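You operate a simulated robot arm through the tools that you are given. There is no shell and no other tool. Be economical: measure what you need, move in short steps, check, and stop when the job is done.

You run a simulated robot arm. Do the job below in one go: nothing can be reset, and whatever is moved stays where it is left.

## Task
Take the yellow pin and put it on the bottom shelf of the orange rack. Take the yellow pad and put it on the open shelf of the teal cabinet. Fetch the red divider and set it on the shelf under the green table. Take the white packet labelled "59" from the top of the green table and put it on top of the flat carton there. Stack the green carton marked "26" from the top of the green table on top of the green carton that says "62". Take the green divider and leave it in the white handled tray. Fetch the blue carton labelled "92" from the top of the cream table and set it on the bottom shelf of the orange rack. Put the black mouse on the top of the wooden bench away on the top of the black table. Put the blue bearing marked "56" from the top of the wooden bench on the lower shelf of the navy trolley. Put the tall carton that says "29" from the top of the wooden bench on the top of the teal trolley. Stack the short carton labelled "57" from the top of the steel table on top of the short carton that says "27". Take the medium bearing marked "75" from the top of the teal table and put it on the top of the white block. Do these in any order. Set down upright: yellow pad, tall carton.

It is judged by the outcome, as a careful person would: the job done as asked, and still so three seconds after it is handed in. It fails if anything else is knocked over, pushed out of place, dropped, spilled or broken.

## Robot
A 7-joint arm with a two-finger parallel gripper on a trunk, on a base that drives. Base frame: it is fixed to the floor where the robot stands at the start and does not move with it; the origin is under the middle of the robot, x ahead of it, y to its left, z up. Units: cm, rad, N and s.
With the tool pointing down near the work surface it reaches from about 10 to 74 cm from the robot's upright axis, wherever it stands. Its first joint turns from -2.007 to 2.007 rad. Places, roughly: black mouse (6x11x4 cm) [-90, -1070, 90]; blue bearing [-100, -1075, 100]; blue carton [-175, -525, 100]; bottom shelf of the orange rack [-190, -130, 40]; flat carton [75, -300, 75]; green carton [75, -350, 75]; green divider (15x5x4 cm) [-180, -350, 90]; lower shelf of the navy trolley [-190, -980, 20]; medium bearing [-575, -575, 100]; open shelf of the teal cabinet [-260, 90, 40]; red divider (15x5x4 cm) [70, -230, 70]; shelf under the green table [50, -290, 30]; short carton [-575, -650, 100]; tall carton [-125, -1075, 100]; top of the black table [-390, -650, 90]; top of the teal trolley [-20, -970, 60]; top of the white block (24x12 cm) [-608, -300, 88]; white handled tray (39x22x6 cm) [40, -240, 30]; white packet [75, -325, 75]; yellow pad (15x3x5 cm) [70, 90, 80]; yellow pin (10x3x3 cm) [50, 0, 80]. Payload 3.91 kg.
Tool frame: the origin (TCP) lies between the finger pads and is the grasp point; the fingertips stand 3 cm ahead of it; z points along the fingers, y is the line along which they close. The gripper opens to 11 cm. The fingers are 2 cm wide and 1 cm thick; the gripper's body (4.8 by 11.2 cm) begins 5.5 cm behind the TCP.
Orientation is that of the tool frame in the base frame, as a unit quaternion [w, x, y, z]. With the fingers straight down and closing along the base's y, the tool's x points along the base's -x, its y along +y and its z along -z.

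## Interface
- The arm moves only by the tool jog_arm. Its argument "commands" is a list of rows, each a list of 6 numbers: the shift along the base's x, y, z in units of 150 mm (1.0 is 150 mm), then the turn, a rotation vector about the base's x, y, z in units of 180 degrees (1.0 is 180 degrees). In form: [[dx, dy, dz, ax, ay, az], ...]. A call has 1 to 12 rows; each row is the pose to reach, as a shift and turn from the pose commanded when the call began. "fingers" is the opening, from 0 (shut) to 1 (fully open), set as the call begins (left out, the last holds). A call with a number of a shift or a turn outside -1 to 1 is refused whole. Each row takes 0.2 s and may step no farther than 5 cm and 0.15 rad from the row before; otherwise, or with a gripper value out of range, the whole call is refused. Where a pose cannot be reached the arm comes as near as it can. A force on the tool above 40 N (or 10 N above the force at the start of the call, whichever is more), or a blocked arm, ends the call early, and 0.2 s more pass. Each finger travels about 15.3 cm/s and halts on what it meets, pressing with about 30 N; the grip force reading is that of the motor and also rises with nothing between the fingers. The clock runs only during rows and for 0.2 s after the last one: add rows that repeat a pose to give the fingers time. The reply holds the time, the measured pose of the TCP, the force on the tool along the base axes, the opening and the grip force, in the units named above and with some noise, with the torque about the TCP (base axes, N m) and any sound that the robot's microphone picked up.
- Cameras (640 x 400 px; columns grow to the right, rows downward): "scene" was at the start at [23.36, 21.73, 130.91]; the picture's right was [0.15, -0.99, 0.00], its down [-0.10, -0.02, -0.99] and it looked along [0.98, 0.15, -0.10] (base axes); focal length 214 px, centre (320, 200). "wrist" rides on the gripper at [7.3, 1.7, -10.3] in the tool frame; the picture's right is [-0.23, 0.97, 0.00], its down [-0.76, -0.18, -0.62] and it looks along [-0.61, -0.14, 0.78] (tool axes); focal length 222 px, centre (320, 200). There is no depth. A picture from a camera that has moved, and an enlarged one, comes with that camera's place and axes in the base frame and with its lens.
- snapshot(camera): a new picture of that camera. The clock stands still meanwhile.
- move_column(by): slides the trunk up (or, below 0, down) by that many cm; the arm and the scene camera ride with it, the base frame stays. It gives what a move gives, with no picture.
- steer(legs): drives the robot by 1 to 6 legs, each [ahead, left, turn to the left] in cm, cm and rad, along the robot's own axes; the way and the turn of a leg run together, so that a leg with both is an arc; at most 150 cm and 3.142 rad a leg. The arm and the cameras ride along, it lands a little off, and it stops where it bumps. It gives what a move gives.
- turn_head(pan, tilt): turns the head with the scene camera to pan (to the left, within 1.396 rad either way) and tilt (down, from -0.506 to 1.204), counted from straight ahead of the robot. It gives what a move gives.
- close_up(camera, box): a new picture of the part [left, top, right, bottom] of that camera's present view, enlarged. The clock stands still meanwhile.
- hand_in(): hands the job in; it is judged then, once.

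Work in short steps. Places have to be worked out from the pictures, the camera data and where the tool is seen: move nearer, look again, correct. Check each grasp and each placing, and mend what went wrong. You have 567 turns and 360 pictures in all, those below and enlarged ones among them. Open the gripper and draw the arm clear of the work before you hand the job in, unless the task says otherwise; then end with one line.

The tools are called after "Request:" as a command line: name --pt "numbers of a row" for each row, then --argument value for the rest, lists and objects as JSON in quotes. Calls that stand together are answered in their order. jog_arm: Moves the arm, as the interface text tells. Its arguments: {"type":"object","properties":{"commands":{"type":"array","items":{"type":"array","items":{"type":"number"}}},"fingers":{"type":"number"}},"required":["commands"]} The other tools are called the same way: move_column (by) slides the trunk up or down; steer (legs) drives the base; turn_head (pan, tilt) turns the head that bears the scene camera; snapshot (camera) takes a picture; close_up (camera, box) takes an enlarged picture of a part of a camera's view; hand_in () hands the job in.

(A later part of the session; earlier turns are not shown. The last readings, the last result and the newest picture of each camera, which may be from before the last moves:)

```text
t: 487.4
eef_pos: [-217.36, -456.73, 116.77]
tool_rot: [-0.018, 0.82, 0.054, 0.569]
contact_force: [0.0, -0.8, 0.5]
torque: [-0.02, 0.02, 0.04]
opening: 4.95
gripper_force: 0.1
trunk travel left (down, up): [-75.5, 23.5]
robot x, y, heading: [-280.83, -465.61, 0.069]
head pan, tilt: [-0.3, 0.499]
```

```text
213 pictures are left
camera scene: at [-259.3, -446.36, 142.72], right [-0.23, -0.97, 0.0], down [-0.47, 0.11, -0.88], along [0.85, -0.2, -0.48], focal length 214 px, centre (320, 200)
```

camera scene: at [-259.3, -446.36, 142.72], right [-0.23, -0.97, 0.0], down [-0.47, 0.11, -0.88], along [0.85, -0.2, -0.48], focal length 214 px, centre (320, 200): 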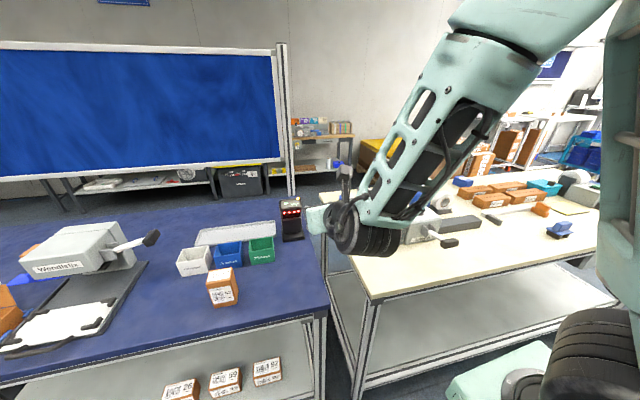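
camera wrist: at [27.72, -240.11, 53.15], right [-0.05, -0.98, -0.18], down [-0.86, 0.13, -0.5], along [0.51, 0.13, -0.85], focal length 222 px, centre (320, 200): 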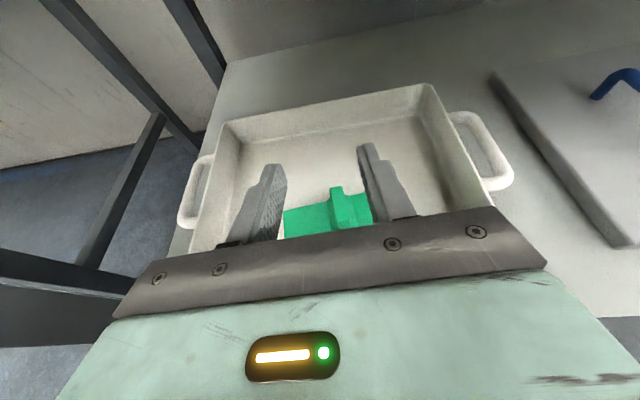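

Correct the heading, then continue south to y≈-515 and look.

Request:
steer --legs '[[0, 0, -0.069], [-10, -50, 0]]'

Request:
turn_head --pan 0.1 --tilt 0.55

Request:
snapshot --camera "scene"

```text
t: 490.9
eef_pos: [-227.09, -511.13, 116.85]
tool_rot: [0.0, 0.822, 0.027, 0.569]
contact_force: [0.5, -1.1, 0.4]
torque: [0.04, 0.01, -0.03]
opening: 4.92
gripper_force: 0.1
trunk travel left (down, up): [-75.5, 23.5]
robot x, y, heading: [-291.24, -515.52, -0.001]
head pan, tilt: [-0.3, 0.499]
```

```text
t: 491.7
eef_pos: [-227.02, -511.07, 116.81]
tool_rot: [0.0, 0.822, 0.027, 0.569]
contact_force: [0.3, -0.4, -0.5]
torque: [-0.02, -0.01, 0.02]
opening: 4.93
gripper_force: 0.1
trunk travel left (down, up): [-75.5, 23.5]
robot x, y, heading: [-291.27, -515.88, -0.004]
head pan, tilt: [0.099, 0.55]
```

```text
212 pictures are left
camera scene: at [-268.07, -494.53, 142.26], right [0.1, -1.0, 0.0], down [-0.52, -0.05, -0.85], along [0.85, 0.08, -0.52], focal length 214 px, centre (320, 200)
```

scene: 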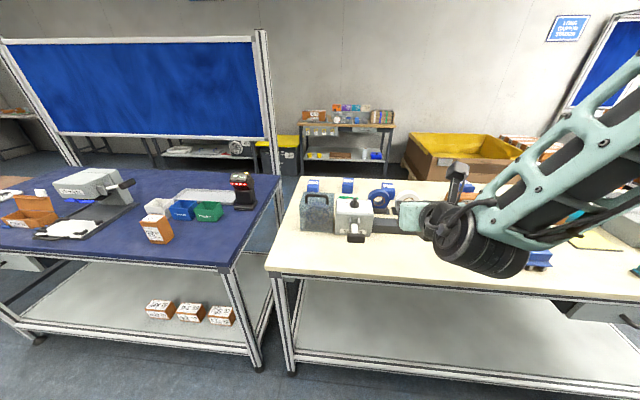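

Request:
close_up --camera "scene" --box '[290, 160, 480, 260]'

```text
3.37 times, centred on (385, 210) of scene
camera zoom: at [-268.07, -494.53, 142.26], right [0.1, -1.0, 0.0], down [-0.52, -0.05, -0.85], along [0.85, 0.08, -0.52], focal length 722 px, centre (101, 166)
```

zoom: 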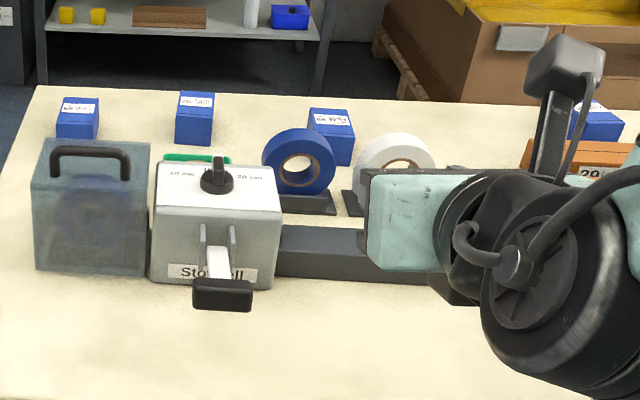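

The blue cartons sit on the far (east) side with labels up, so I'd best approach from the east. I'll continue south past the table's end (y≈-621) and look for a passage.

Request:
steer --legs '[[0, -80, 0], [0, -75, 0]]'

Request:
turn_head --pan 0.3 --tilt 0.4

Request:
snapshot --camera "scene"

Request:
turn_head --pan -1.1 --tilt 0.3

Request:
snapshot --camera "scene"

```text
t: 499.6
eef_pos: [-225.58, -663.68, 116.81]
tool_rot: [-0.003, 0.821, 0.032, 0.57]
contact_force: [0.1, 1.0, 0.3]
torque: [-0.04, -0.02, 0.0]
opening: 4.97
gripper_force: 0.1
trunk travel left (down, up): [-75.5, 23.5]
robot x, y, heading: [-289.81, -669.09, 0.015]
head pan, tilt: [0.099, 0.55]
```

```text
t: 500.3
eef_pos: [-225.59, -663.68, 116.8]
tool_rot: [-0.003, 0.822, 0.031, 0.569]
contact_force: [-0.1, 0.4, -0.3]
torque: [0.01, -0.01, 0.02]
opening: 4.96
gripper_force: 0.1
trunk travel left (down, up): [-75.5, 23.5]
robot x, y, heading: [-290.23, -668.93, 0.012]
head pan, tilt: [0.3, 0.4]
```

```text
210 pictures are left
camera scene: at [-266.98, -645.73, 143.63], right [0.31, -0.95, 0.0], down [-0.37, -0.12, -0.92], along [0.88, 0.28, -0.39], focal length 214 px, centre (320, 200)
```

scene: 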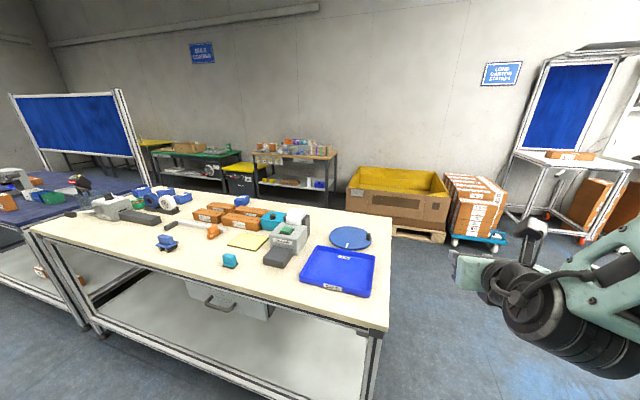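

```text
t: 501.9
eef_pos: [-225.63, -663.64, 116.75]
tool_rot: [-0.003, 0.821, 0.032, 0.569]
contact_force: [-0.3, 0.8, 0.3]
torque: [-0.01, -0.02, 0.01]
opening: 4.96
gripper_force: 0.0
trunk travel left (down, up): [-75.5, 23.5]
robot x, y, heading: [-289.88, -669.33, 0.016]
head pan, tilt: [-1.1, 0.3]
```

```text
209 pictures are left
camera scene: at [-271.44, -656.84, 144.56], right [-0.88, -0.47, 0.0], down [-0.14, 0.26, -0.96], along [0.45, -0.84, -0.3], focal length 214 px, centre (320, 200)
```

scene: 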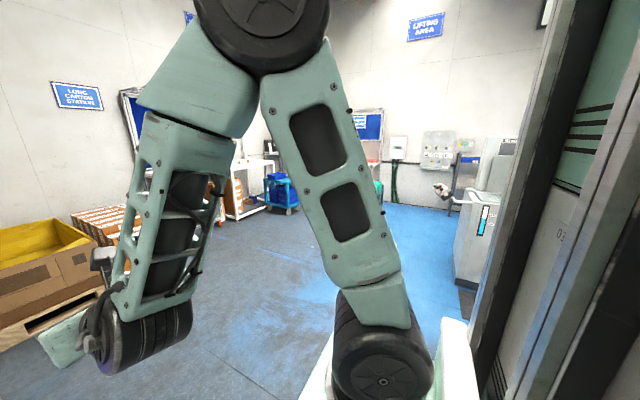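

There's open floor south of the table. I'll go east around its south end, turn to face west, and go up the east side to the cartons.

Request:
steer --legs '[[0, -38, 0], [105, 0, 0], [95, 0, 0], [0, 0, 3.12]]'

Request:
steer --legs '[[0, -100, 0], [0, -85, 0]]'

Request:
turn_head --pan 0.0 --tilt 0.55

Request:
snapshot --camera "scene"

```text
t: 521.1
eef_pos: [-153.25, -706.73, 116.86]
tool_rot: [-0.569, -0.022, 0.822, 0.004]
contact_force: [-0.3, 0.1, -0.5]
torque: [-0.01, 0.03, 0.01]
opening: 4.93
gripper_force: 0.1
trunk travel left (down, up): [-75.5, 23.5]
robot x, y, heading: [-88.95, -702.75, 3.13]
head pan, tilt: [-1.1, 0.3]
```

```text
t: 530.4
eef_pos: [-152.49, -522.25, 116.76]
tool_rot: [-0.57, -0.027, 0.821, 0.0]
contact_force: [0.0, 0.1, -1.1]
torque: [0.01, 0.01, -0.02]
opening: 4.95
gripper_force: 0.0
trunk travel left (down, up): [-75.5, 23.5]
robot x, y, heading: [-88.03, -517.54, -3.139]
head pan, tilt: [-1.1, 0.3]
```

```text
t: 531.7
eef_pos: [-152.44, -522.22, 116.73]
tool_rot: [-0.569, -0.027, 0.822, 0.0]
contact_force: [0.3, 0.5, 0.0]
torque: [0.03, -0.03, 0.04]
opening: 4.95
gripper_force: 0.1
trunk travel left (down, up): [-75.5, 23.5]
robot x, y, heading: [-88.6, -517.51, -3.14]
head pan, tilt: [0.0, 0.55]
```

```text
208 pictures are left
camera scene: at [-111.45, -538.16, 142.26], right [0.0, 1.0, 0.0], down [0.52, 0.0, -0.85], along [-0.85, 0.0, -0.52], focal length 214 px, centre (320, 200)
```

scene: 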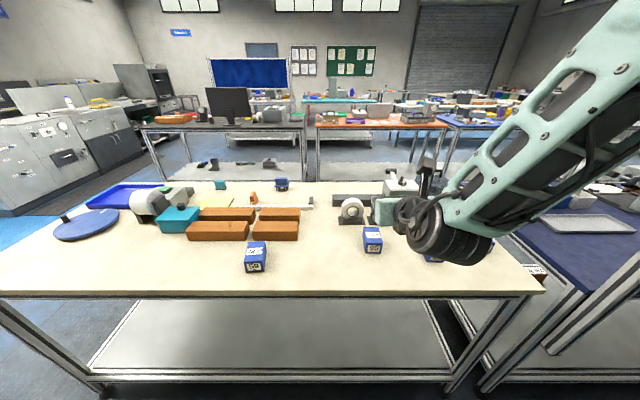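

Request:
close_up --camera "scene" --box '[230, 200, 400, 290]'

Request:
snapshot --camera "wrist"

```text
3.76 times, centred on (315, 245) of scene
camera zoom: at [-111.45, -538.16, 142.26], right [0.0, 1.0, 0.0], down [0.52, 0.0, -0.85], along [-0.85, 0.0, -0.52], focal length 807 px, centre (339, 31)
```

zoom: 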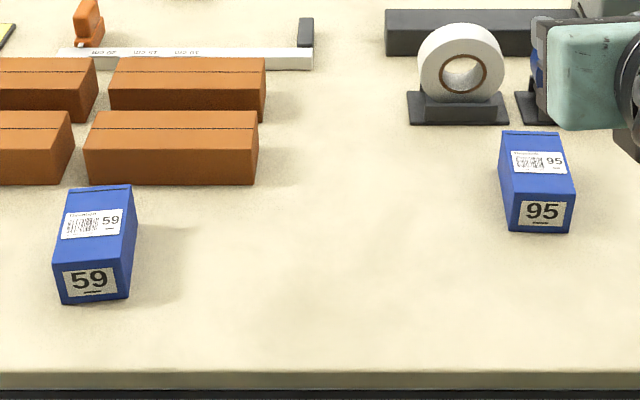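

```text
206 pictures are left
camera wrist: at [-145.5, -520.58, 127.13], right [0.04, 0.98, -0.18], down [0.86, -0.12, -0.5], along [-0.51, -0.14, -0.85], focal length 222 px, centre (320, 200)
```

wrist: 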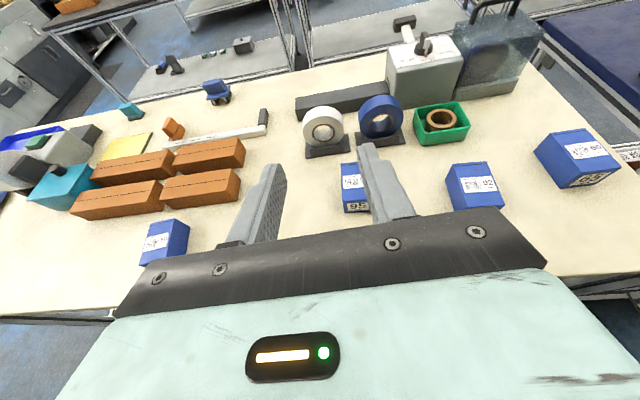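

Request:
close_up --camera "wrist" --box '[420, 110, 640, 230]'

```text
2.91 times, centred on (530, 170) of wrist
camera zoom: at [-145.5, -520.58, 127.13], right [0.04, 0.98, -0.18], down [0.86, -0.12, -0.5], along [-0.51, -0.14, -0.85], focal length 646 px, centre (-291, 287)
```

zoom: 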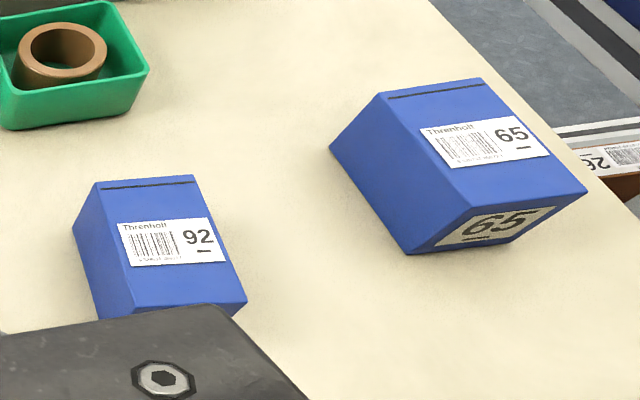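

Carton 92 is the one at about (-164.4, -501), 5 cm wide in y, long axis along x. I'll slide north 21 cm and reduce the tool tilt to ~0.6.

Request:
steer --legs '[[0, -21, 0]]'

Request:
jog_arm --pt "0 0 -0.1 0 -0.04 0" --pt "0 0 -0.2 0 -0.08 0" --pt "0 0 -0.3 0 -0.12 0" --pt "0 0 -0.4 0 -0.16 0" --pt "0 0 -0.5 0 -0.195 0" --fingers 0.75

Request:
snapshot --camera "wrist"

```text
t: 533.4
eef_pos: [-152.58, -501.09, 116.77]
tool_rot: [-0.569, -0.027, 0.822, 0.0]
contact_force: [0.4, 1.0, -0.5]
torque: [-0.02, 0.0, 0.04]
opening: 4.97
gripper_force: 0.1
trunk travel left (down, up): [-75.5, 23.5]
robot x, y, heading: [-88.16, -496.29, -3.142]
head pan, tilt: [0.0, 0.55]
```

```text
t: 534.6
eef_pos: [-152.52, -501.11, 109.25]
tool_rot: [-0.294, -0.026, 0.955, -0.009]
contact_force: [-0.2, 0.4, 0.0]
torque: [0.02, -0.02, 0.0]
opening: 8.25
gripper_force: 0.0
trunk travel left (down, up): [-75.5, 23.5]
robot x, y, heading: [-88.31, -496.19, -3.138]
head pan, tilt: [0.0, 0.55]
```

```text
204 pictures are left
camera wrist: at [-152.79, -499.49, 121.8], right [0.13, 0.98, -0.13], down [0.99, -0.12, 0.09], along [0.07, -0.14, -0.99], focal length 222 px, centre (320, 200)
```

wrist: 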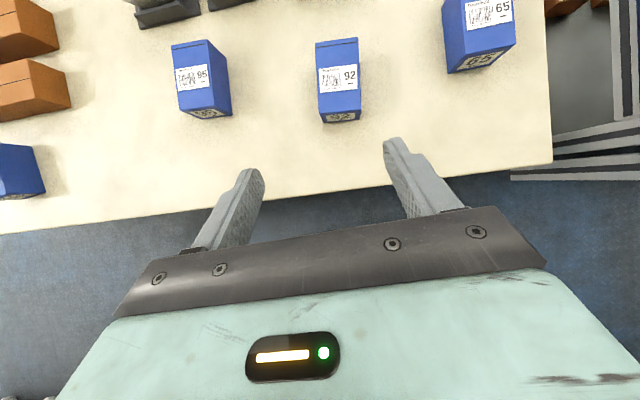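

Carton 92's centre ≈(-164.6, -499.2). Align and approach.

Request:
jog_arm --pt "-0.15 0.05 -0.17 0 0 -0.02" --pt "-0.3 0.1 -0.35 0 0 -0.04" --pt "-0.43 0.127 -0.52 0 0 -0.04"

Request:
snapshot --camera "wrist"

Request:
snapshot --camera "scene"

```text
t: 535.4
eef_pos: [-158.89, -499.23, 101.46]
tool_rot: [-0.295, 0.034, 0.955, 0.011]
contact_force: [1.0, 0.2, 0.0]
torque: [0.0, -0.06, -0.03]
opening: 8.25
gripper_force: 0.1
trunk travel left (down, up): [-75.5, 23.5]
robot x, y, heading: [-88.4, -496.43, -3.141]
head pan, tilt: [0.0, 0.55]
```

```text
203 pictures are left
camera wrist: at [-158.95, -497.59, 113.94], right [0.26, 0.96, -0.13], down [0.97, -0.25, 0.08], along [0.05, -0.15, -0.99], focal length 222 px, centre (320, 200)
```

wrist: 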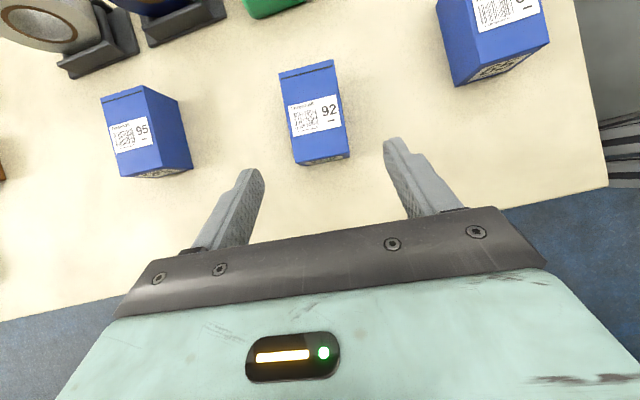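

```text
202 pictures are left
camera scene: at [-111.41, -516.97, 142.27], right [0.0, 1.0, 0.0], down [0.52, 0.0, -0.85], along [-0.85, 0.0, -0.52], focal length 214 px, centre (320, 200)
```

scene: 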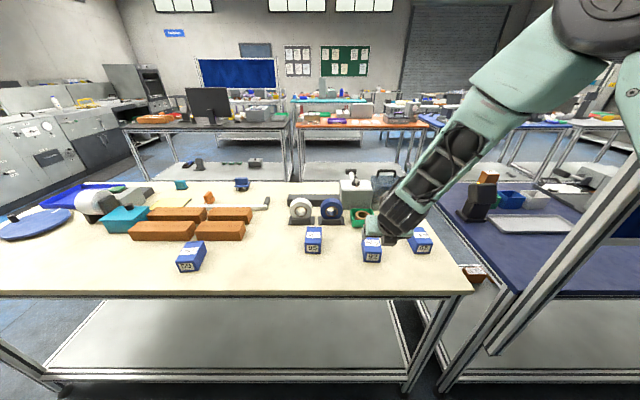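

Aligned. Descend and grip.

Request:
jog_arm --pt "-0.13 0 -0.18 0 0 0" --pt "-0.26 0.005 -0.36 0 0 0" --pt "-0.36 0.005 -0.46 0 0 0" --pt "-0.38 0.005 -0.5 0 0 0"

Request:
snapshot --camera "wrist"

```text
t: 536.4
eef_pos: [-164.7, -499.05, 93.93]
tool_rot: [-0.294, 0.033, 0.955, 0.01]
contact_force: [0.2, 0.0, 1.1]
torque: [0.01, -0.02, -0.02]
opening: 8.25
gripper_force: 0.1
trunk travel left (down, up): [-75.5, 23.5]
robot x, y, heading: [-88.38, -495.77, -3.146]
head pan, tilt: [0.0, 0.55]
```

```text
201 pictures are left
camera wrist: at [-164.77, -497.44, 106.43], right [0.26, 0.96, -0.13], down [0.97, -0.25, 0.08], along [0.05, -0.15, -0.99], focal length 222 px, centre (320, 200)
```

wrist: 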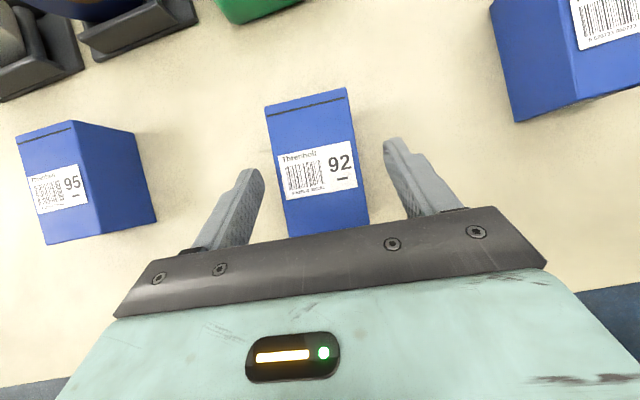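

The carton's top is near z 93, so I'll go 1.5 cm lower before closing.

Request:
jog_arm --pt "-0.01 0 -0.06 0 0 0" --pt "-0.02 0 -0.1 0 0 0"

Request:
jog_arm --pt "0 0 0 0 0 0" --pt "0 0 0 0 0 0" --pt "0 0 0 0 0 0" --fingers 0

Request:
jog_arm --pt "0 0 0.15 0 0 0" --pt "0 0 0.4 0 0 0" --pt "0.1 0 0.65 0 0 0" --pt "0.2 0 0.9 0 0 0"

Request:
snapshot --camera "wrist"

```text
t: 537.0
eef_pos: [-165.0, -499.1, 92.59]
tool_rot: [-0.295, 0.033, 0.955, 0.009]
contact_force: [-1.0, 0.0, 0.0]
torque: [-0.01, -0.01, -0.04]
opening: 8.25
gripper_force: 0.1
trunk travel left (down, up): [-75.5, 23.5]
robot x, y, heading: [-88.38, -495.98, -3.138]
head pan, tilt: [0.0, 0.55]
```

```text
t: 537.8
eef_pos: [-164.96, -499.1, 92.5]
tool_rot: [-0.295, 0.035, 0.955, 0.011]
contact_force: [-1.0, -1.4, 1.9]
torque: [0.0, 0.04, 0.03]
opening: 5.57
gripper_force: 29.7
trunk travel left (down, up): [-75.5, 23.5]
robot x, y, heading: [-88.37, -496.39, -3.137]
head pan, tilt: [0.0, 0.55]
```

```text
t: 538.8
eef_pos: [-162.0, -499.37, 106.0]
tool_rot: [-0.295, 0.034, 0.955, 0.011]
contact_force: [-0.3, 0.4, -3.1]
torque: [-0.01, -0.03, 0.0]
opening: 5.56
gripper_force: 29.6
trunk travel left (down, up): [-75.5, 23.5]
robot x, y, heading: [-88.43, -496.14, -3.141]
head pan, tilt: [0.0, 0.55]
```

```text
200 pictures are left
camera wrist: at [-162.16, -497.64, 118.42], right [0.26, 0.96, -0.13], down [0.97, -0.25, 0.09], along [0.05, -0.15, -0.99], focal length 222 px, centre (320, 200)
```

wrist: 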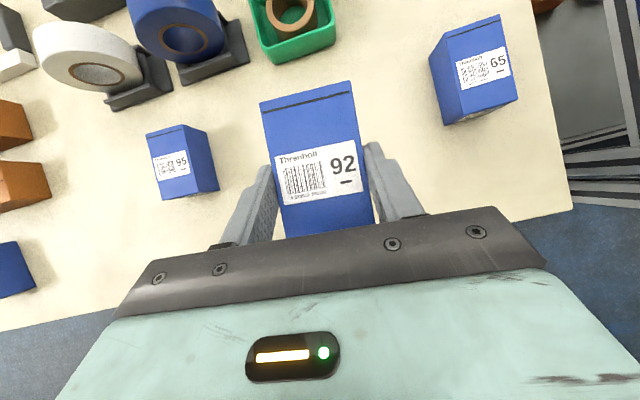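

Held. Back off east, turn north, drive up the corridor, and go to the north front of the rack, then turn to face it.

Request:
steer --legs '[[-30, 0, 0], [0, 0, -1.57], [150, 0, 0], [150, 0, 0], [150, 0, 0]]'

Request:
steer --legs '[[40, 0, 0], [0, 118, 0], [0, 0, 3.14]]'

Request:
turn_head --pan 0.0 --tilt 0.5

Request:
snapshot --camera "scene"

```text
t: 565.7
eef_pos: [-40.93, 25.29, 106.01]
tool_rot: [-0.199, 0.706, 0.644, 0.217]
contact_force: [-0.6, 0.4, -2.4]
torque: [-0.04, -0.03, -0.01]
opening: 5.57
gripper_force: 30.0
trunk travel left (down, up): [-75.5, 23.5]
robot x, y, heading: [-39.96, -48.52, 1.553]
head pan, tilt: [0.0, 0.55]
```

```text
t: 581.1
eef_pos: [-159.62, -80.16, 105.88]
tool_rot: [-0.221, -0.632, 0.717, -0.194]
contact_force: [-0.8, -0.8, -2.7]
torque: [0.04, 0.0, -0.01]
opening: 5.57
gripper_force: 30.2
trunk travel left (down, up): [-75.5, 23.5]
robot x, y, heading: [-158.65, -6.51, -1.624]
head pan, tilt: [0.0, 0.55]
```

```text
t: 581.8
eef_pos: [-159.48, -80.1, 106.01]
tool_rot: [-0.221, -0.632, 0.717, -0.195]
contact_force: [0.3, 0.2, -2.2]
torque: [0.03, -0.01, -0.03]
opening: 5.56
gripper_force: 29.2
trunk travel left (down, up): [-75.5, 23.5]
robot x, y, heading: [-158.46, -6.46, -1.624]
head pan, tilt: [0.0, 0.499]
```

```text
199 pictures are left
camera scene: at [-139.38, -30.81, 142.71], right [-1.0, 0.05, 0.0], down [0.02, 0.48, -0.88], along [-0.05, -0.88, -0.48], focal length 214 px, centre (320, 200)
```

scene: 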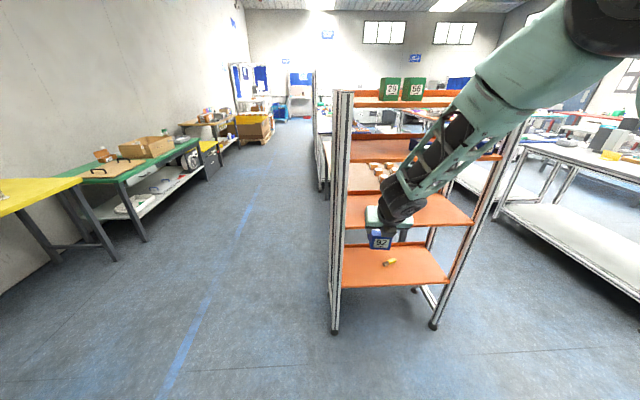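

Fix heading, slide right 11 cm to line up with the free part of the shelf (x≈-170), raise the arm a bit, then lower the trunk.

Request:
steer --legs '[[0, 0, 0.053], [0, -11, 0]]'

Request:
jog_arm --pt "0 0 0.3 0 0 0" --pt "0 0 0.6 0 0 0"

Request:
move_column --by -40

Request:
move_column --by -18

Request:
snapshot --camera "scene"

Request:
snapshot --camera "wrist"

```text
t: 583.4
eef_pos: [-166.57, -79.95, 105.84]
tool_rot: [-0.216, -0.651, 0.699, -0.201]
contact_force: [-0.3, -0.3, -2.3]
torque: [0.07, 0.02, 0.0]
opening: 5.57
gripper_force: 29.7
trunk travel left (down, up): [-75.5, 23.5]
robot x, y, heading: [-169.72, -6.54, -1.57]
head pan, tilt: [0.0, 0.499]
```

```text
t: 584.0
eef_pos: [-166.52, -79.98, 114.99]
tool_rot: [-0.215, -0.651, 0.7, -0.2]
contact_force: [0.2, -0.9, -3.4]
torque: [0.02, 0.01, -0.02]
opening: 5.55
gripper_force: 29.8
trunk travel left (down, up): [-75.5, 23.5]
robot x, y, heading: [-169.6, -6.25, -1.573]
head pan, tilt: [0.0, 0.499]
```

```text
t: 587.8
eef_pos: [-166.46, -79.92, 75.05]
tool_rot: [-0.216, -0.651, 0.7, -0.201]
contact_force: [-0.7, 0.0, -2.8]
torque: [0.05, 0.02, -0.02]
opening: 5.58
gripper_force: 29.7
trunk travel left (down, up): [-35.5, 63.5]
robot x, y, heading: [-169.66, -6.46, -1.576]
head pan, tilt: [0.0, 0.499]
```

```text
t: 589.8
eef_pos: [-166.54, -80.01, 57.02]
tool_rot: [-0.216, -0.651, 0.699, -0.201]
contact_force: [0.2, -0.6, -2.9]
torque: [0.04, 0.0, 0.03]
opening: 5.58
gripper_force: 30.0
trunk travel left (down, up): [-17.5, 81.5]
robot x, y, heading: [-169.55, -6.67, -1.567]
head pan, tilt: [0.0, 0.499]
```

```text
198 pictures are left
camera scene: at [-148.98, -29.76, 84.72], right [-1.0, 0.0, 0.0], down [0.0, 0.48, -0.88], along [0.0, -0.88, -0.48], focal length 214 px, centre (320, 200)
```

scene: 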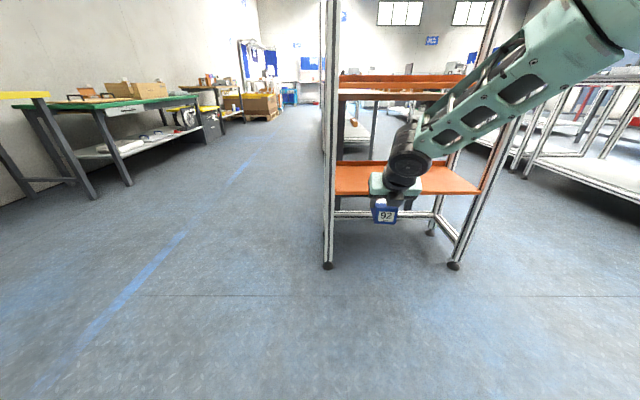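

```text
197 pictures are left
camera wrist: at [-168.32, -80.08, 69.49], right [-0.96, 0.26, -0.13], down [0.25, 0.97, 0.09], along [0.15, 0.05, -0.99], focal length 222 px, centre (320, 200)
```

wrist: 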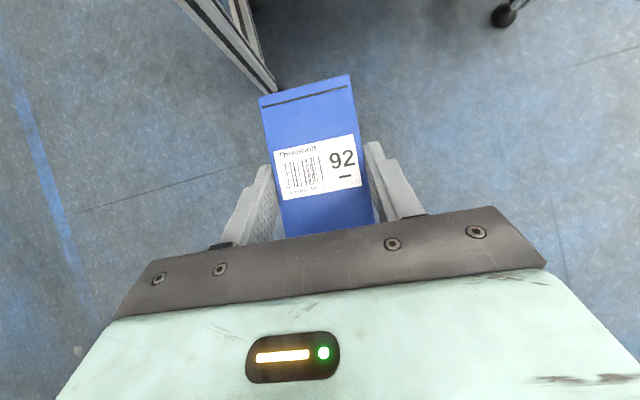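

Shift right 4 cm more and drive ahead 30 cm, then check.

Request:
steer --legs '[[0, -4, 0], [30, 0, 0]]'

Request:
snapshot --camera "scene"

Request:
snapshot --camera "wrist"

```text
t: 592.3
eef_pos: [-170.11, -109.94, 57.0]
tool_rot: [-0.216, -0.652, 0.698, -0.202]
contact_force: [0.2, 0.2, -3.2]
torque: [0.04, 0.03, 0.01]
opening: 5.57
gripper_force: 30.6
trunk travel left (down, up): [-17.5, 81.5]
robot x, y, heading: [-172.97, -35.72, -1.565]
head pan, tilt: [0.0, 0.499]
```

```text
196 pictures are left
camera scene: at [-152.71, -59.48, 84.71], right [-1.0, 0.0, 0.0], down [0.0, 0.48, -0.88], along [0.0, -0.88, -0.48], focal length 214 px, centre (320, 200)
```

scene: 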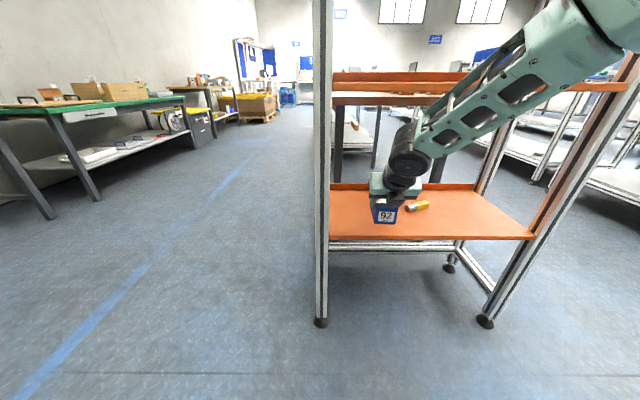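

```text
195 pictures are left
camera wrist: at [-171.9, -109.85, 69.49], right [-0.96, 0.25, -0.13], down [0.24, 0.97, 0.09], along [0.15, 0.05, -0.99], focal length 222 px, centre (320, 200)
```

wrist: 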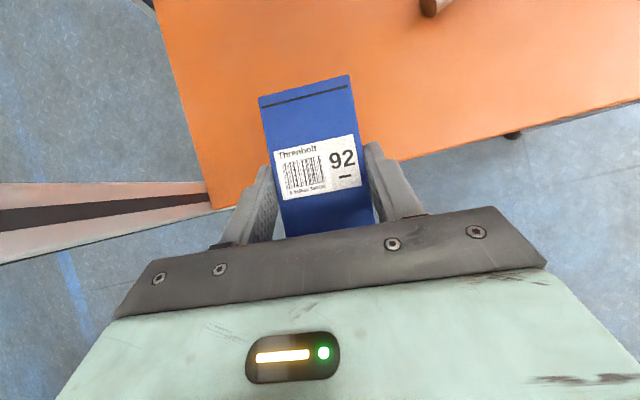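

Go 13 cm further in and lower to contact.

Request:
steer --legs '[[13, 0, 0]]'

Request:
jog_arm --pt "0 0 -0.08 0 0 0" --pt "0 0 -0.16 0 0 0" --pt "0 0 -0.22 0 0 0" --pt "0 0 -0.26 0 0 0" --pt "0 0 -0.3 0 0 0" --pt "0 0 -0.34 0 0 0" --pt "0 0 -0.38 0 0 0" --pt "0 0 -0.42 0 0 0" --pt "0 0 -0.46 0 0 0" --pt "0 0 -0.5 0 0 0"

Request:
snapshot --camera "scene"

```text
t: 593.6
eef_pos: [-169.97, -122.63, 57.04]
tool_rot: [-0.215, -0.653, 0.697, -0.201]
contact_force: [0.3, 0.8, -2.3]
torque: [0.08, -0.02, 0.0]
opening: 5.55
gripper_force: 29.8
trunk travel left (down, up): [-17.5, 81.5]
robot x, y, heading: [-173.4, -48.7, -1.562]
head pan, tilt: [0.0, 0.499]
```

```text
t: 595.8
eef_pos: [-169.94, -122.76, 49.8]
tool_rot: [-0.218, -0.652, 0.697, -0.205]
contact_force: [-2.0, -3.4, 35.7]
torque: [-0.22, 0.25, 0.03]
opening: 5.56
gripper_force: 29.7
trunk travel left (down, up): [-17.5, 81.5]
robot x, y, heading: [-172.92, -49.21, -1.563]
head pan, tilt: [0.0, 0.499]
```

```text
194 pictures are left
camera scene: at [-152.61, -72.23, 84.8], right [-1.0, -0.01, 0.0], down [0.0, 0.48, -0.88], along [0.01, -0.88, -0.48], focal length 214 px, centre (320, 200)
```

scene: 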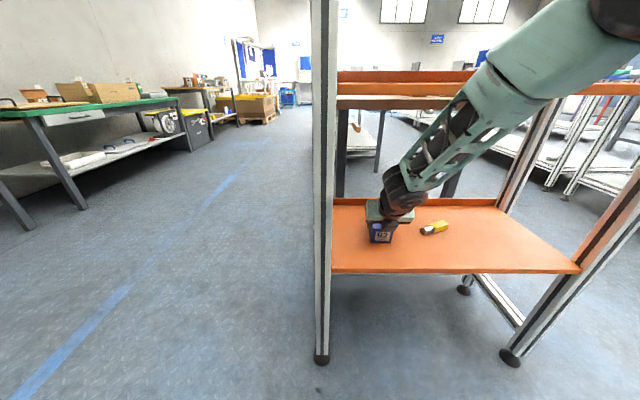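

The carton is on the shelf. Release and withdraw along the tool axis.

Request:
jog_arm --pt "0 0 0.02 0 0 0" --pt "0 0 0.02 0 0 0"

Request:
jog_arm --pt "0 0 0 0 0 0" --pt "0 0 0 0 0 0" --pt "0 0.1 0.14 0 0 0" --pt "0 0.25 0.32 0 0 0" --pt "0 0.5 0.5 0 0 0" --fingers 0.75

Request:
steer --legs '[[-40, 0, 0]]'

Request:
snapshot --camera "scene"

```text
t: 596.4
eef_pos: [-169.86, -122.65, 49.97]
tool_rot: [-0.215, -0.652, 0.698, -0.202]
contact_force: [0.4, -10.1, 21.7]
torque: [-0.9, -0.01, 0.01]
opening: 5.6
gripper_force: 29.7
trunk travel left (down, up): [-17.5, 81.5]
robot x, y, heading: [-173.58, -49.29, -1.561]
head pan, tilt: [0.0, 0.499]
```

```text
t: 597.6
eef_pos: [-169.92, -114.9, 57.55]
tool_rot: [-0.215, -0.653, 0.698, -0.2]
contact_force: [0.6, 0.1, -0.2]
torque: [0.01, -0.01, 0.03]
opening: 8.25
gripper_force: 0.0
trunk travel left (down, up): [-17.5, 81.5]
robot x, y, heading: [-173.27, -48.68, -1.561]
head pan, tilt: [0.0, 0.499]
```

```text
t: 600.1
eef_pos: [-170.29, -75.57, 57.54]
tool_rot: [-0.216, -0.651, 0.7, -0.2]
contact_force: [0.2, 0.0, -0.1]
torque: [0.06, -0.01, 0.02]
opening: 8.24
gripper_force: 0.1
trunk travel left (down, up): [-17.5, 81.5]
robot x, y, heading: [-173.23, -9.24, -1.57]
head pan, tilt: [0.0, 0.499]
```

```text
193 pictures are left
camera scene: at [-152.87, -32.93, 84.72], right [-1.0, 0.0, 0.0], down [0.0, 0.48, -0.88], along [0.0, -0.88, -0.48], focal length 214 px, centre (320, 200)
```

scene: 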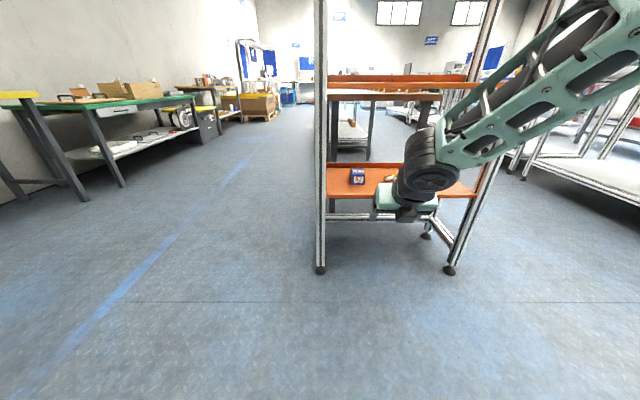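

Seven done. Now raise the trunk and drive south down the east corridor toward the wooden bench.

Request:
move_column --by 40

Request:
steer --legs '[[0, 88, 0], [150, 0, 0], [150, 0, 0], [150, 0, 0], [150, 0, 0]]'

Request:
turn_head --pan 0.1 --tilt 0.35

Request:
snapshot --camera "scene"

```text
t: 603.9
eef_pos: [-170.3, -75.7, 97.51]
tool_rot: [-0.217, -0.651, 0.699, -0.201]
contact_force: [0.2, -0.7, 0.3]
torque: [0.01, -0.01, -0.03]
opening: 8.25
gripper_force: 0.0
trunk travel left (down, up): [-57.5, 41.5]
robot x, y, heading: [-173.73, -9.36, -1.565]
head pan, tilt: [0.0, 0.499]
```

```text
t: 636.5
eef_pos: [-68.61, -671.72, 97.54]
tool_rot: [-0.211, -0.671, 0.679, -0.208]
contact_force: [0.6, 0.6, -0.5]
torque: [0.02, -0.01, 0.02]
opening: 8.25
gripper_force: 0.1
trunk travel left (down, up): [-57.5, 41.5]
robot x, y, heading: [-75.29, -606.12, -1.507]
head pan, tilt: [0.0, 0.499]
```

```text
t: 637.2
eef_pos: [-68.6, -671.76, 97.67]
tool_rot: [-0.21, -0.671, 0.68, -0.208]
contact_force: [-0.4, 0.9, 0.3]
torque: [0.0, 0.04, 0.04]
opening: 8.26
gripper_force: 0.1
trunk travel left (down, up): [-57.5, 41.5]
robot x, y, heading: [-76.14, -605.99, -1.508]
head pan, tilt: [0.099, 0.351]
```

```text
192 pictures are left
camera scene: at [-52.82, -628.26, 126.08], right [-0.99, -0.16, 0.0], down [-0.05, 0.34, -0.94], along [0.15, -0.93, -0.34], focal length 214 px, centre (320, 200)
```

scene: 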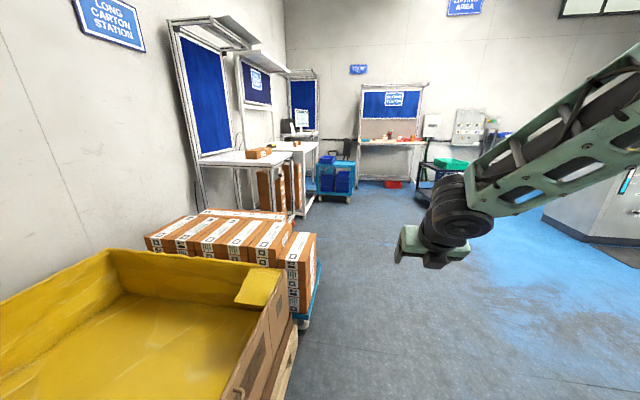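

Correct heading and go on to y≈-870.

Request:
steer --legs '[[0, 0, -0.063], [130, -10, 0], [125, 0, 0]]'

Request:
turn_head --pan 0.0 --tilt 0.45

Request:
snapshot --camera "scene"

```text
t: 649.9
eef_pos: [-90.99, -922.8, 97.45]
tool_rot: [-0.22, -0.636, 0.713, -0.197]
contact_force: [-0.3, -0.1, -0.7]
torque: [0.01, -0.01, -0.01]
opening: 8.24
gripper_force: 0.1
trunk travel left (down, up): [-57.5, 41.5]
robot x, y, heading: [-91.43, -857.16, -1.611]
head pan, tilt: [0.099, 0.351]
```

```text
t: 650.6
eef_pos: [-91.0, -922.79, 97.57]
tool_rot: [-0.221, -0.637, 0.712, -0.196]
contact_force: [0.3, 0.5, 0.2]
torque: [0.02, -0.03, 0.02]
opening: 8.28
gripper_force: 0.0
trunk travel left (down, up): [-57.5, 41.5]
robot x, y, heading: [-91.71, -856.88, -1.611]
head pan, tilt: [0.0, 0.45]
```

```text
191 pictures are left
camera scene: at [-71.84, -881.01, 125.17], right [-1.0, 0.04, 0.0], down [0.02, 0.43, -0.9], along [-0.04, -0.9, -0.43], focal length 214 px, centre (320, 200)
```

scene: 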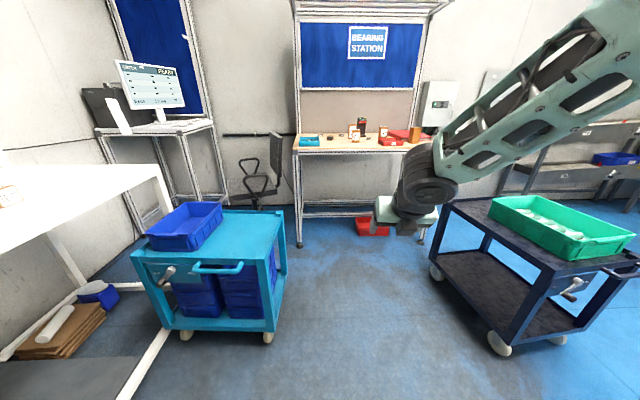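

Request:
close_up --camera "scene" --box '[285, 100, 445, 200]'

```text
4.00 times, centred on (365, 150) of scene
camera zoom: at [-71.84, -881.01, 125.17], right [-1.0, 0.04, 0.0], down [0.02, 0.43, -0.9], along [-0.04, -0.9, -0.43], focal length 858 px, centre (140, 400)
```

zoom: 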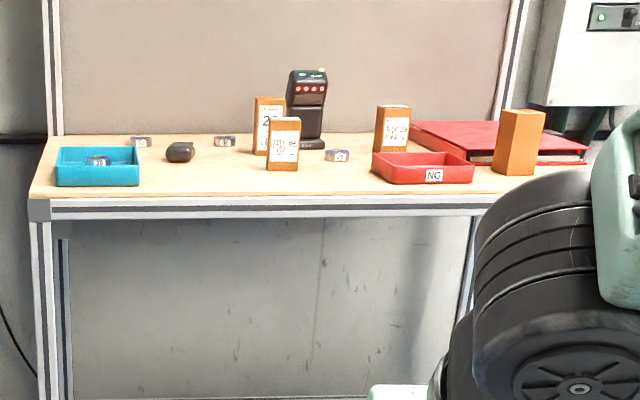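

The bench is ahead between the two trolleys. I'll drive to about (-100, -965) and look closer.

Request:
steer --legs '[[0, 0, 0.04], [105, -9, 0]]'

Request:
turn_head --pan 0.1 --tilt 0.55

Request:
snapshot --camera "scene"

Request:
snapshot --camera "wrist"

```text
t: 656.3
eef_pos: [-95.71, -1026.98, 97.5]
tool_rot: [-0.215, -0.654, 0.696, -0.202]
contact_force: [-0.2, -0.7, 1.5]
torque: [0.01, 0.04, -0.01]
opening: 8.27
gripper_force: 0.0
trunk travel left (down, up): [-57.5, 41.5]
robot x, y, heading: [-99.9, -960.89, -1.559]
head pan, tilt: [0.0, 0.45]
```

```text
t: 657.0
eef_pos: [-95.83, -1027.07, 97.58]
tool_rot: [-0.215, -0.654, 0.696, -0.203]
contact_force: [-0.7, 0.8, 0.4]
torque: [0.04, 0.0, -0.02]
opening: 8.25
gripper_force: 0.0
trunk travel left (down, up): [-57.5, 41.5]
robot x, y, heading: [-99.34, -960.87, -1.563]
head pan, tilt: [0.099, 0.55]
```

```text
189 pictures are left
camera scene: at [-77.92, -983.96, 124.26], right [-0.99, -0.11, 0.0], down [-0.06, 0.52, -0.85], along [0.09, -0.85, -0.52], focal length 214 px, centre (320, 200)
```

scene: 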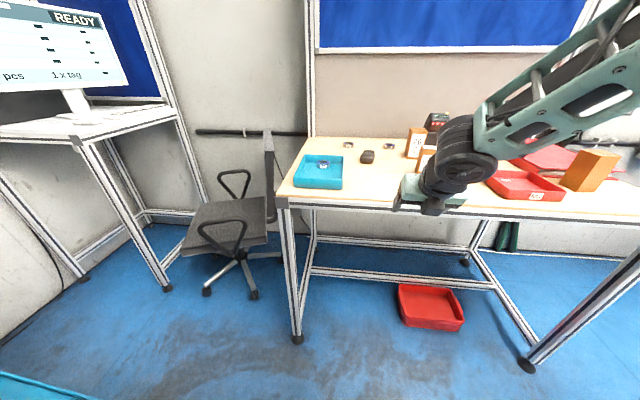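

```text
188 pictures are left
camera wrist: at [-97.54, -1027.1, 110.02], right [-0.96, 0.25, -0.13], down [0.24, 0.97, 0.09], along [0.14, 0.05, -0.99], focal length 222 px, centre (320, 200)
```

wrist: 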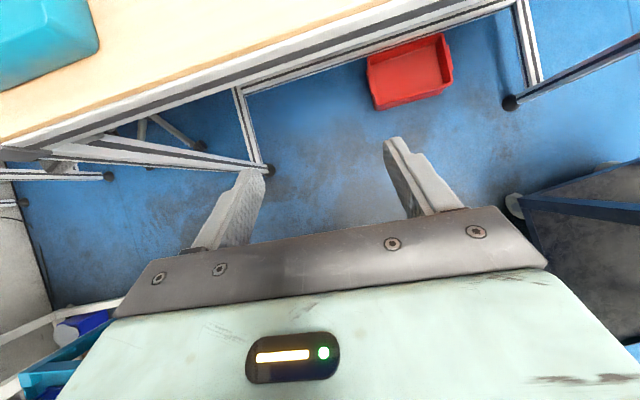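

Raise the trunk 18 cm, move 20 cm closer, and view the bench from above with the wrist camera.

Request:
move_column --by 22

Request:
steer --legs '[[22, 0, 0]]'

Request:
snapshot --camera "wrist"

Request:
snapshot --camera "scene"

```text
t: 659.3
eef_pos: [-95.73, -1027.0, 119.48]
tool_rot: [-0.215, -0.655, 0.696, -0.202]
contact_force: [0.7, -0.6, -0.3]
torque: [-0.01, -0.04, 0.0]
opening: 8.26
gripper_force: 0.2
trunk travel left (down, up): [-79.5, 19.5]
robot x, y, heading: [-99.47, -960.89, -1.562]
head pan, tilt: [0.099, 0.55]
```

```text
t: 661.0
eef_pos: [-95.47, -1048.97, 119.51]
tool_rot: [-0.216, -0.654, 0.696, -0.202]
contact_force: [0.2, -0.7, -0.4]
torque: [0.0, 0.03, 0.02]
opening: 8.24
gripper_force: 0.1
trunk travel left (down, up): [-79.5, 19.5]
robot x, y, heading: [-99.48, -982.87, -1.559]
head pan, tilt: [0.099, 0.55]
```

```text
187 pictures are left
camera wrist: at [-97.27, -1049.0, 132.03], right [-0.96, 0.25, -0.13], down [0.24, 0.97, 0.09], along [0.14, 0.05, -0.99], focal length 222 px, centre (320, 200)
```

wrist: 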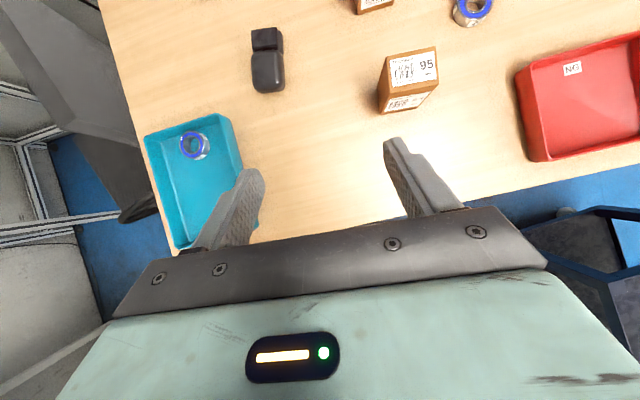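

```text
186 pictures are left
camera scene: at [-77.66, -1005.85, 146.26], right [-0.99, -0.11, 0.0], down [-0.06, 0.52, -0.85], along [0.09, -0.85, -0.52], focal length 214 px, centre (320, 200)
```

scene: 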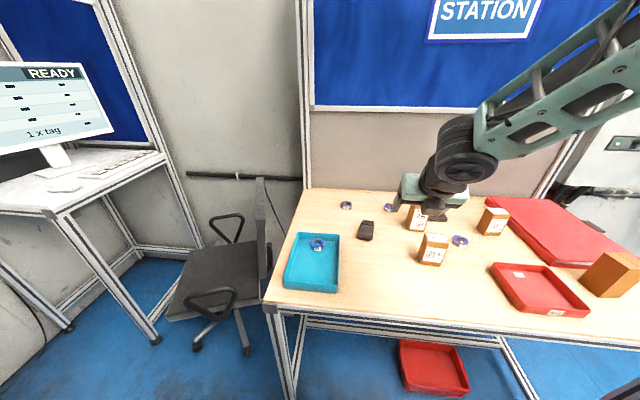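

Request:
close_up --camera "scene" --box '[280, 190, 480, 310]'

Request:
close_up --camera "scene" --box '[400, 190, 640, 320]'

```text
3.20 times, centred on (380, 250) of scene
camera zoom: at [-77.66, -1005.85, 146.26], right [-0.99, -0.11, 0.0], down [-0.06, 0.52, -0.85], along [0.09, -0.85, -0.52], focal length 686 px, centre (128, 40)
```

zoom: 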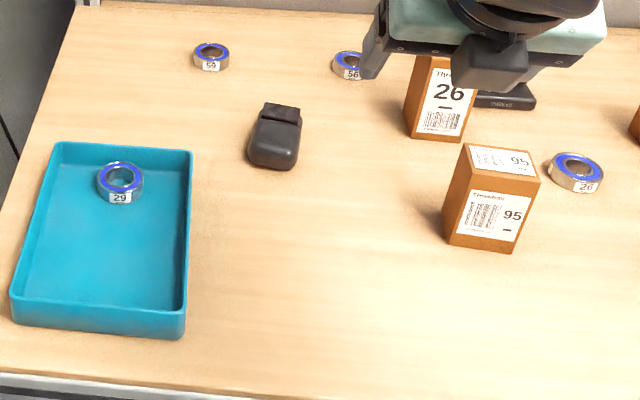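

```text
2.67 times, centred on (520, 255) of scene
camera zoom: at [-77.66, -1005.85, 146.26], right [-0.99, -0.11, 0.0], down [-0.06, 0.52, -0.85], along [0.09, -0.85, -0.52], focal length 572 px, centre (-213, 53)
```

zoom: 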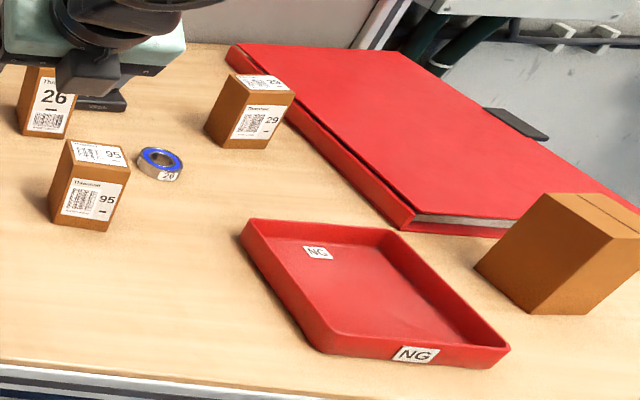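

Labels: bearing 56 at back (≈(-101, -1092)), mouse ≈(-88.7, -1073.4), tall carton 29 ≈(-139, -1080), tabletop z≈90. First the tall carton: shift the base a bit right and ahead, and bring the tool above it.

Request:
steer --legs '[[9, -12, 0]]'

Request:
jog_arm --pt "-0.3 0 0 0 0 0" --pt "-0.6 0 0 0 0 0" --pt "-0.9 0 0 0 0 0" --pt "-1 -0.2 0 0 0 0"

Request:
jog_arm --pt "-0.3 0 0 0 0 0" --pt "-0.6 0 0 0 0 0" --pt "-0.9 0 0 0 0 0"

Request:
snapshot --camera "wrist"

```text
t: 662.4
eef_pos: [-107.49, -1058.02, 119.45]
tool_rot: [-0.215, -0.654, 0.696, -0.202]
contact_force: [-0.1, -0.1, -1.0]
torque: [-0.02, -0.02, 0.03]
opening: 8.24
gripper_force: 0.1
trunk travel left (down, up): [-79.5, 19.5]
robot x, y, heading: [-111.06, -992.06, -1.564]
head pan, tilt: [0.099, 0.55]
```

```text
t: 663.4
eef_pos: [-122.4, -1061.0, 119.74]
tool_rot: [-0.215, -0.655, 0.696, -0.203]
contact_force: [0.2, -0.4, 0.4]
torque: [0.0, 0.05, -0.01]
opening: 8.26
gripper_force: 0.1
trunk travel left (down, up): [-79.5, 19.5]
robot x, y, heading: [-110.91, -991.83, -1.564]
head pan, tilt: [0.099, 0.55]
```

```text
t: 664.2
eef_pos: [-135.63, -1061.24, 119.67]
tool_rot: [-0.214, -0.656, 0.695, -0.203]
contact_force: [0.9, 0.2, 0.3]
torque: [0.03, 0.03, -0.02]
opening: 8.25
gripper_force: 0.0
trunk travel left (down, up): [-79.5, 19.5]
robot x, y, heading: [-111.0, -991.92, -1.561]
head pan, tilt: [0.099, 0.55]
```

```text
183 pictures are left
camera wrist: at [-137.46, -1061.36, 132.21], right [-0.96, 0.25, -0.13], down [0.24, 0.97, 0.08], along [0.14, 0.05, -0.99], focal length 222 px, centre (320, 200)
```

wrist: 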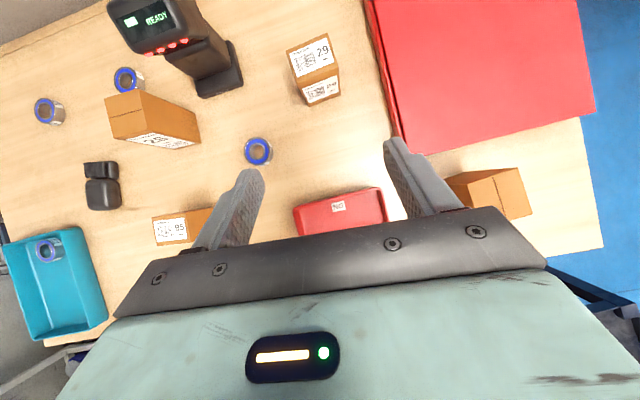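

Carton 29's top centre ≈(-136.8, -1079.6), rotated ~0.18 rad. Align and approach to pre-grasp.

Request:
jog_arm --pt "-0.02 -0.2 -0.2 0 0 0.02" --pt "-0.04 -0.4 -0.4 0 0 0.04" --pt "-0.06 -0.6 -0.6 0 0 0.058" --pt "-0.07 -0.75 -0.85 0 0 0.058" --pt "-0.07 -0.82 -1 0 0 0.058"

Request:
snapshot --camera "wrist"

```text
t: 665.4
eef_pos: [-137.01, -1073.18, 104.63]
tool_rot: [0.195, 0.715, -0.634, 0.221]
contact_force: [-0.8, 1.7, 0.3]
torque: [-0.02, -0.05, 0.0]
opening: 8.28
gripper_force: 0.1
trunk travel left (down, up): [-79.5, 19.5]
robot x, y, heading: [-111.11, -991.67, -1.56]
head pan, tilt: [0.099, 0.55]
```

```text
182 pictures are left
camera wrist: at [-138.75, -1073.63, 117.11], right [-0.99, 0.07, -0.13], down [0.06, 0.99, 0.09], along [0.13, 0.08, -0.99], focal length 222 px, centre (320, 200)
```

wrist: 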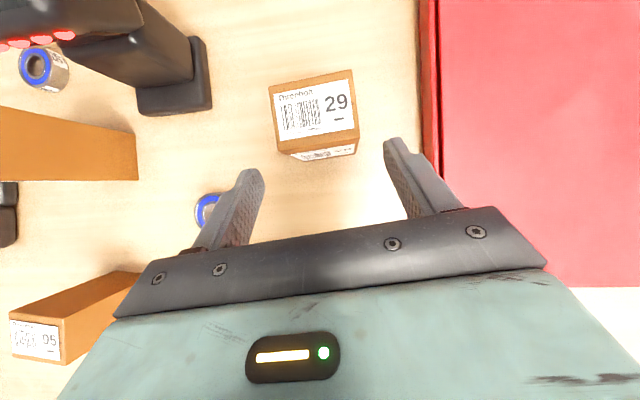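

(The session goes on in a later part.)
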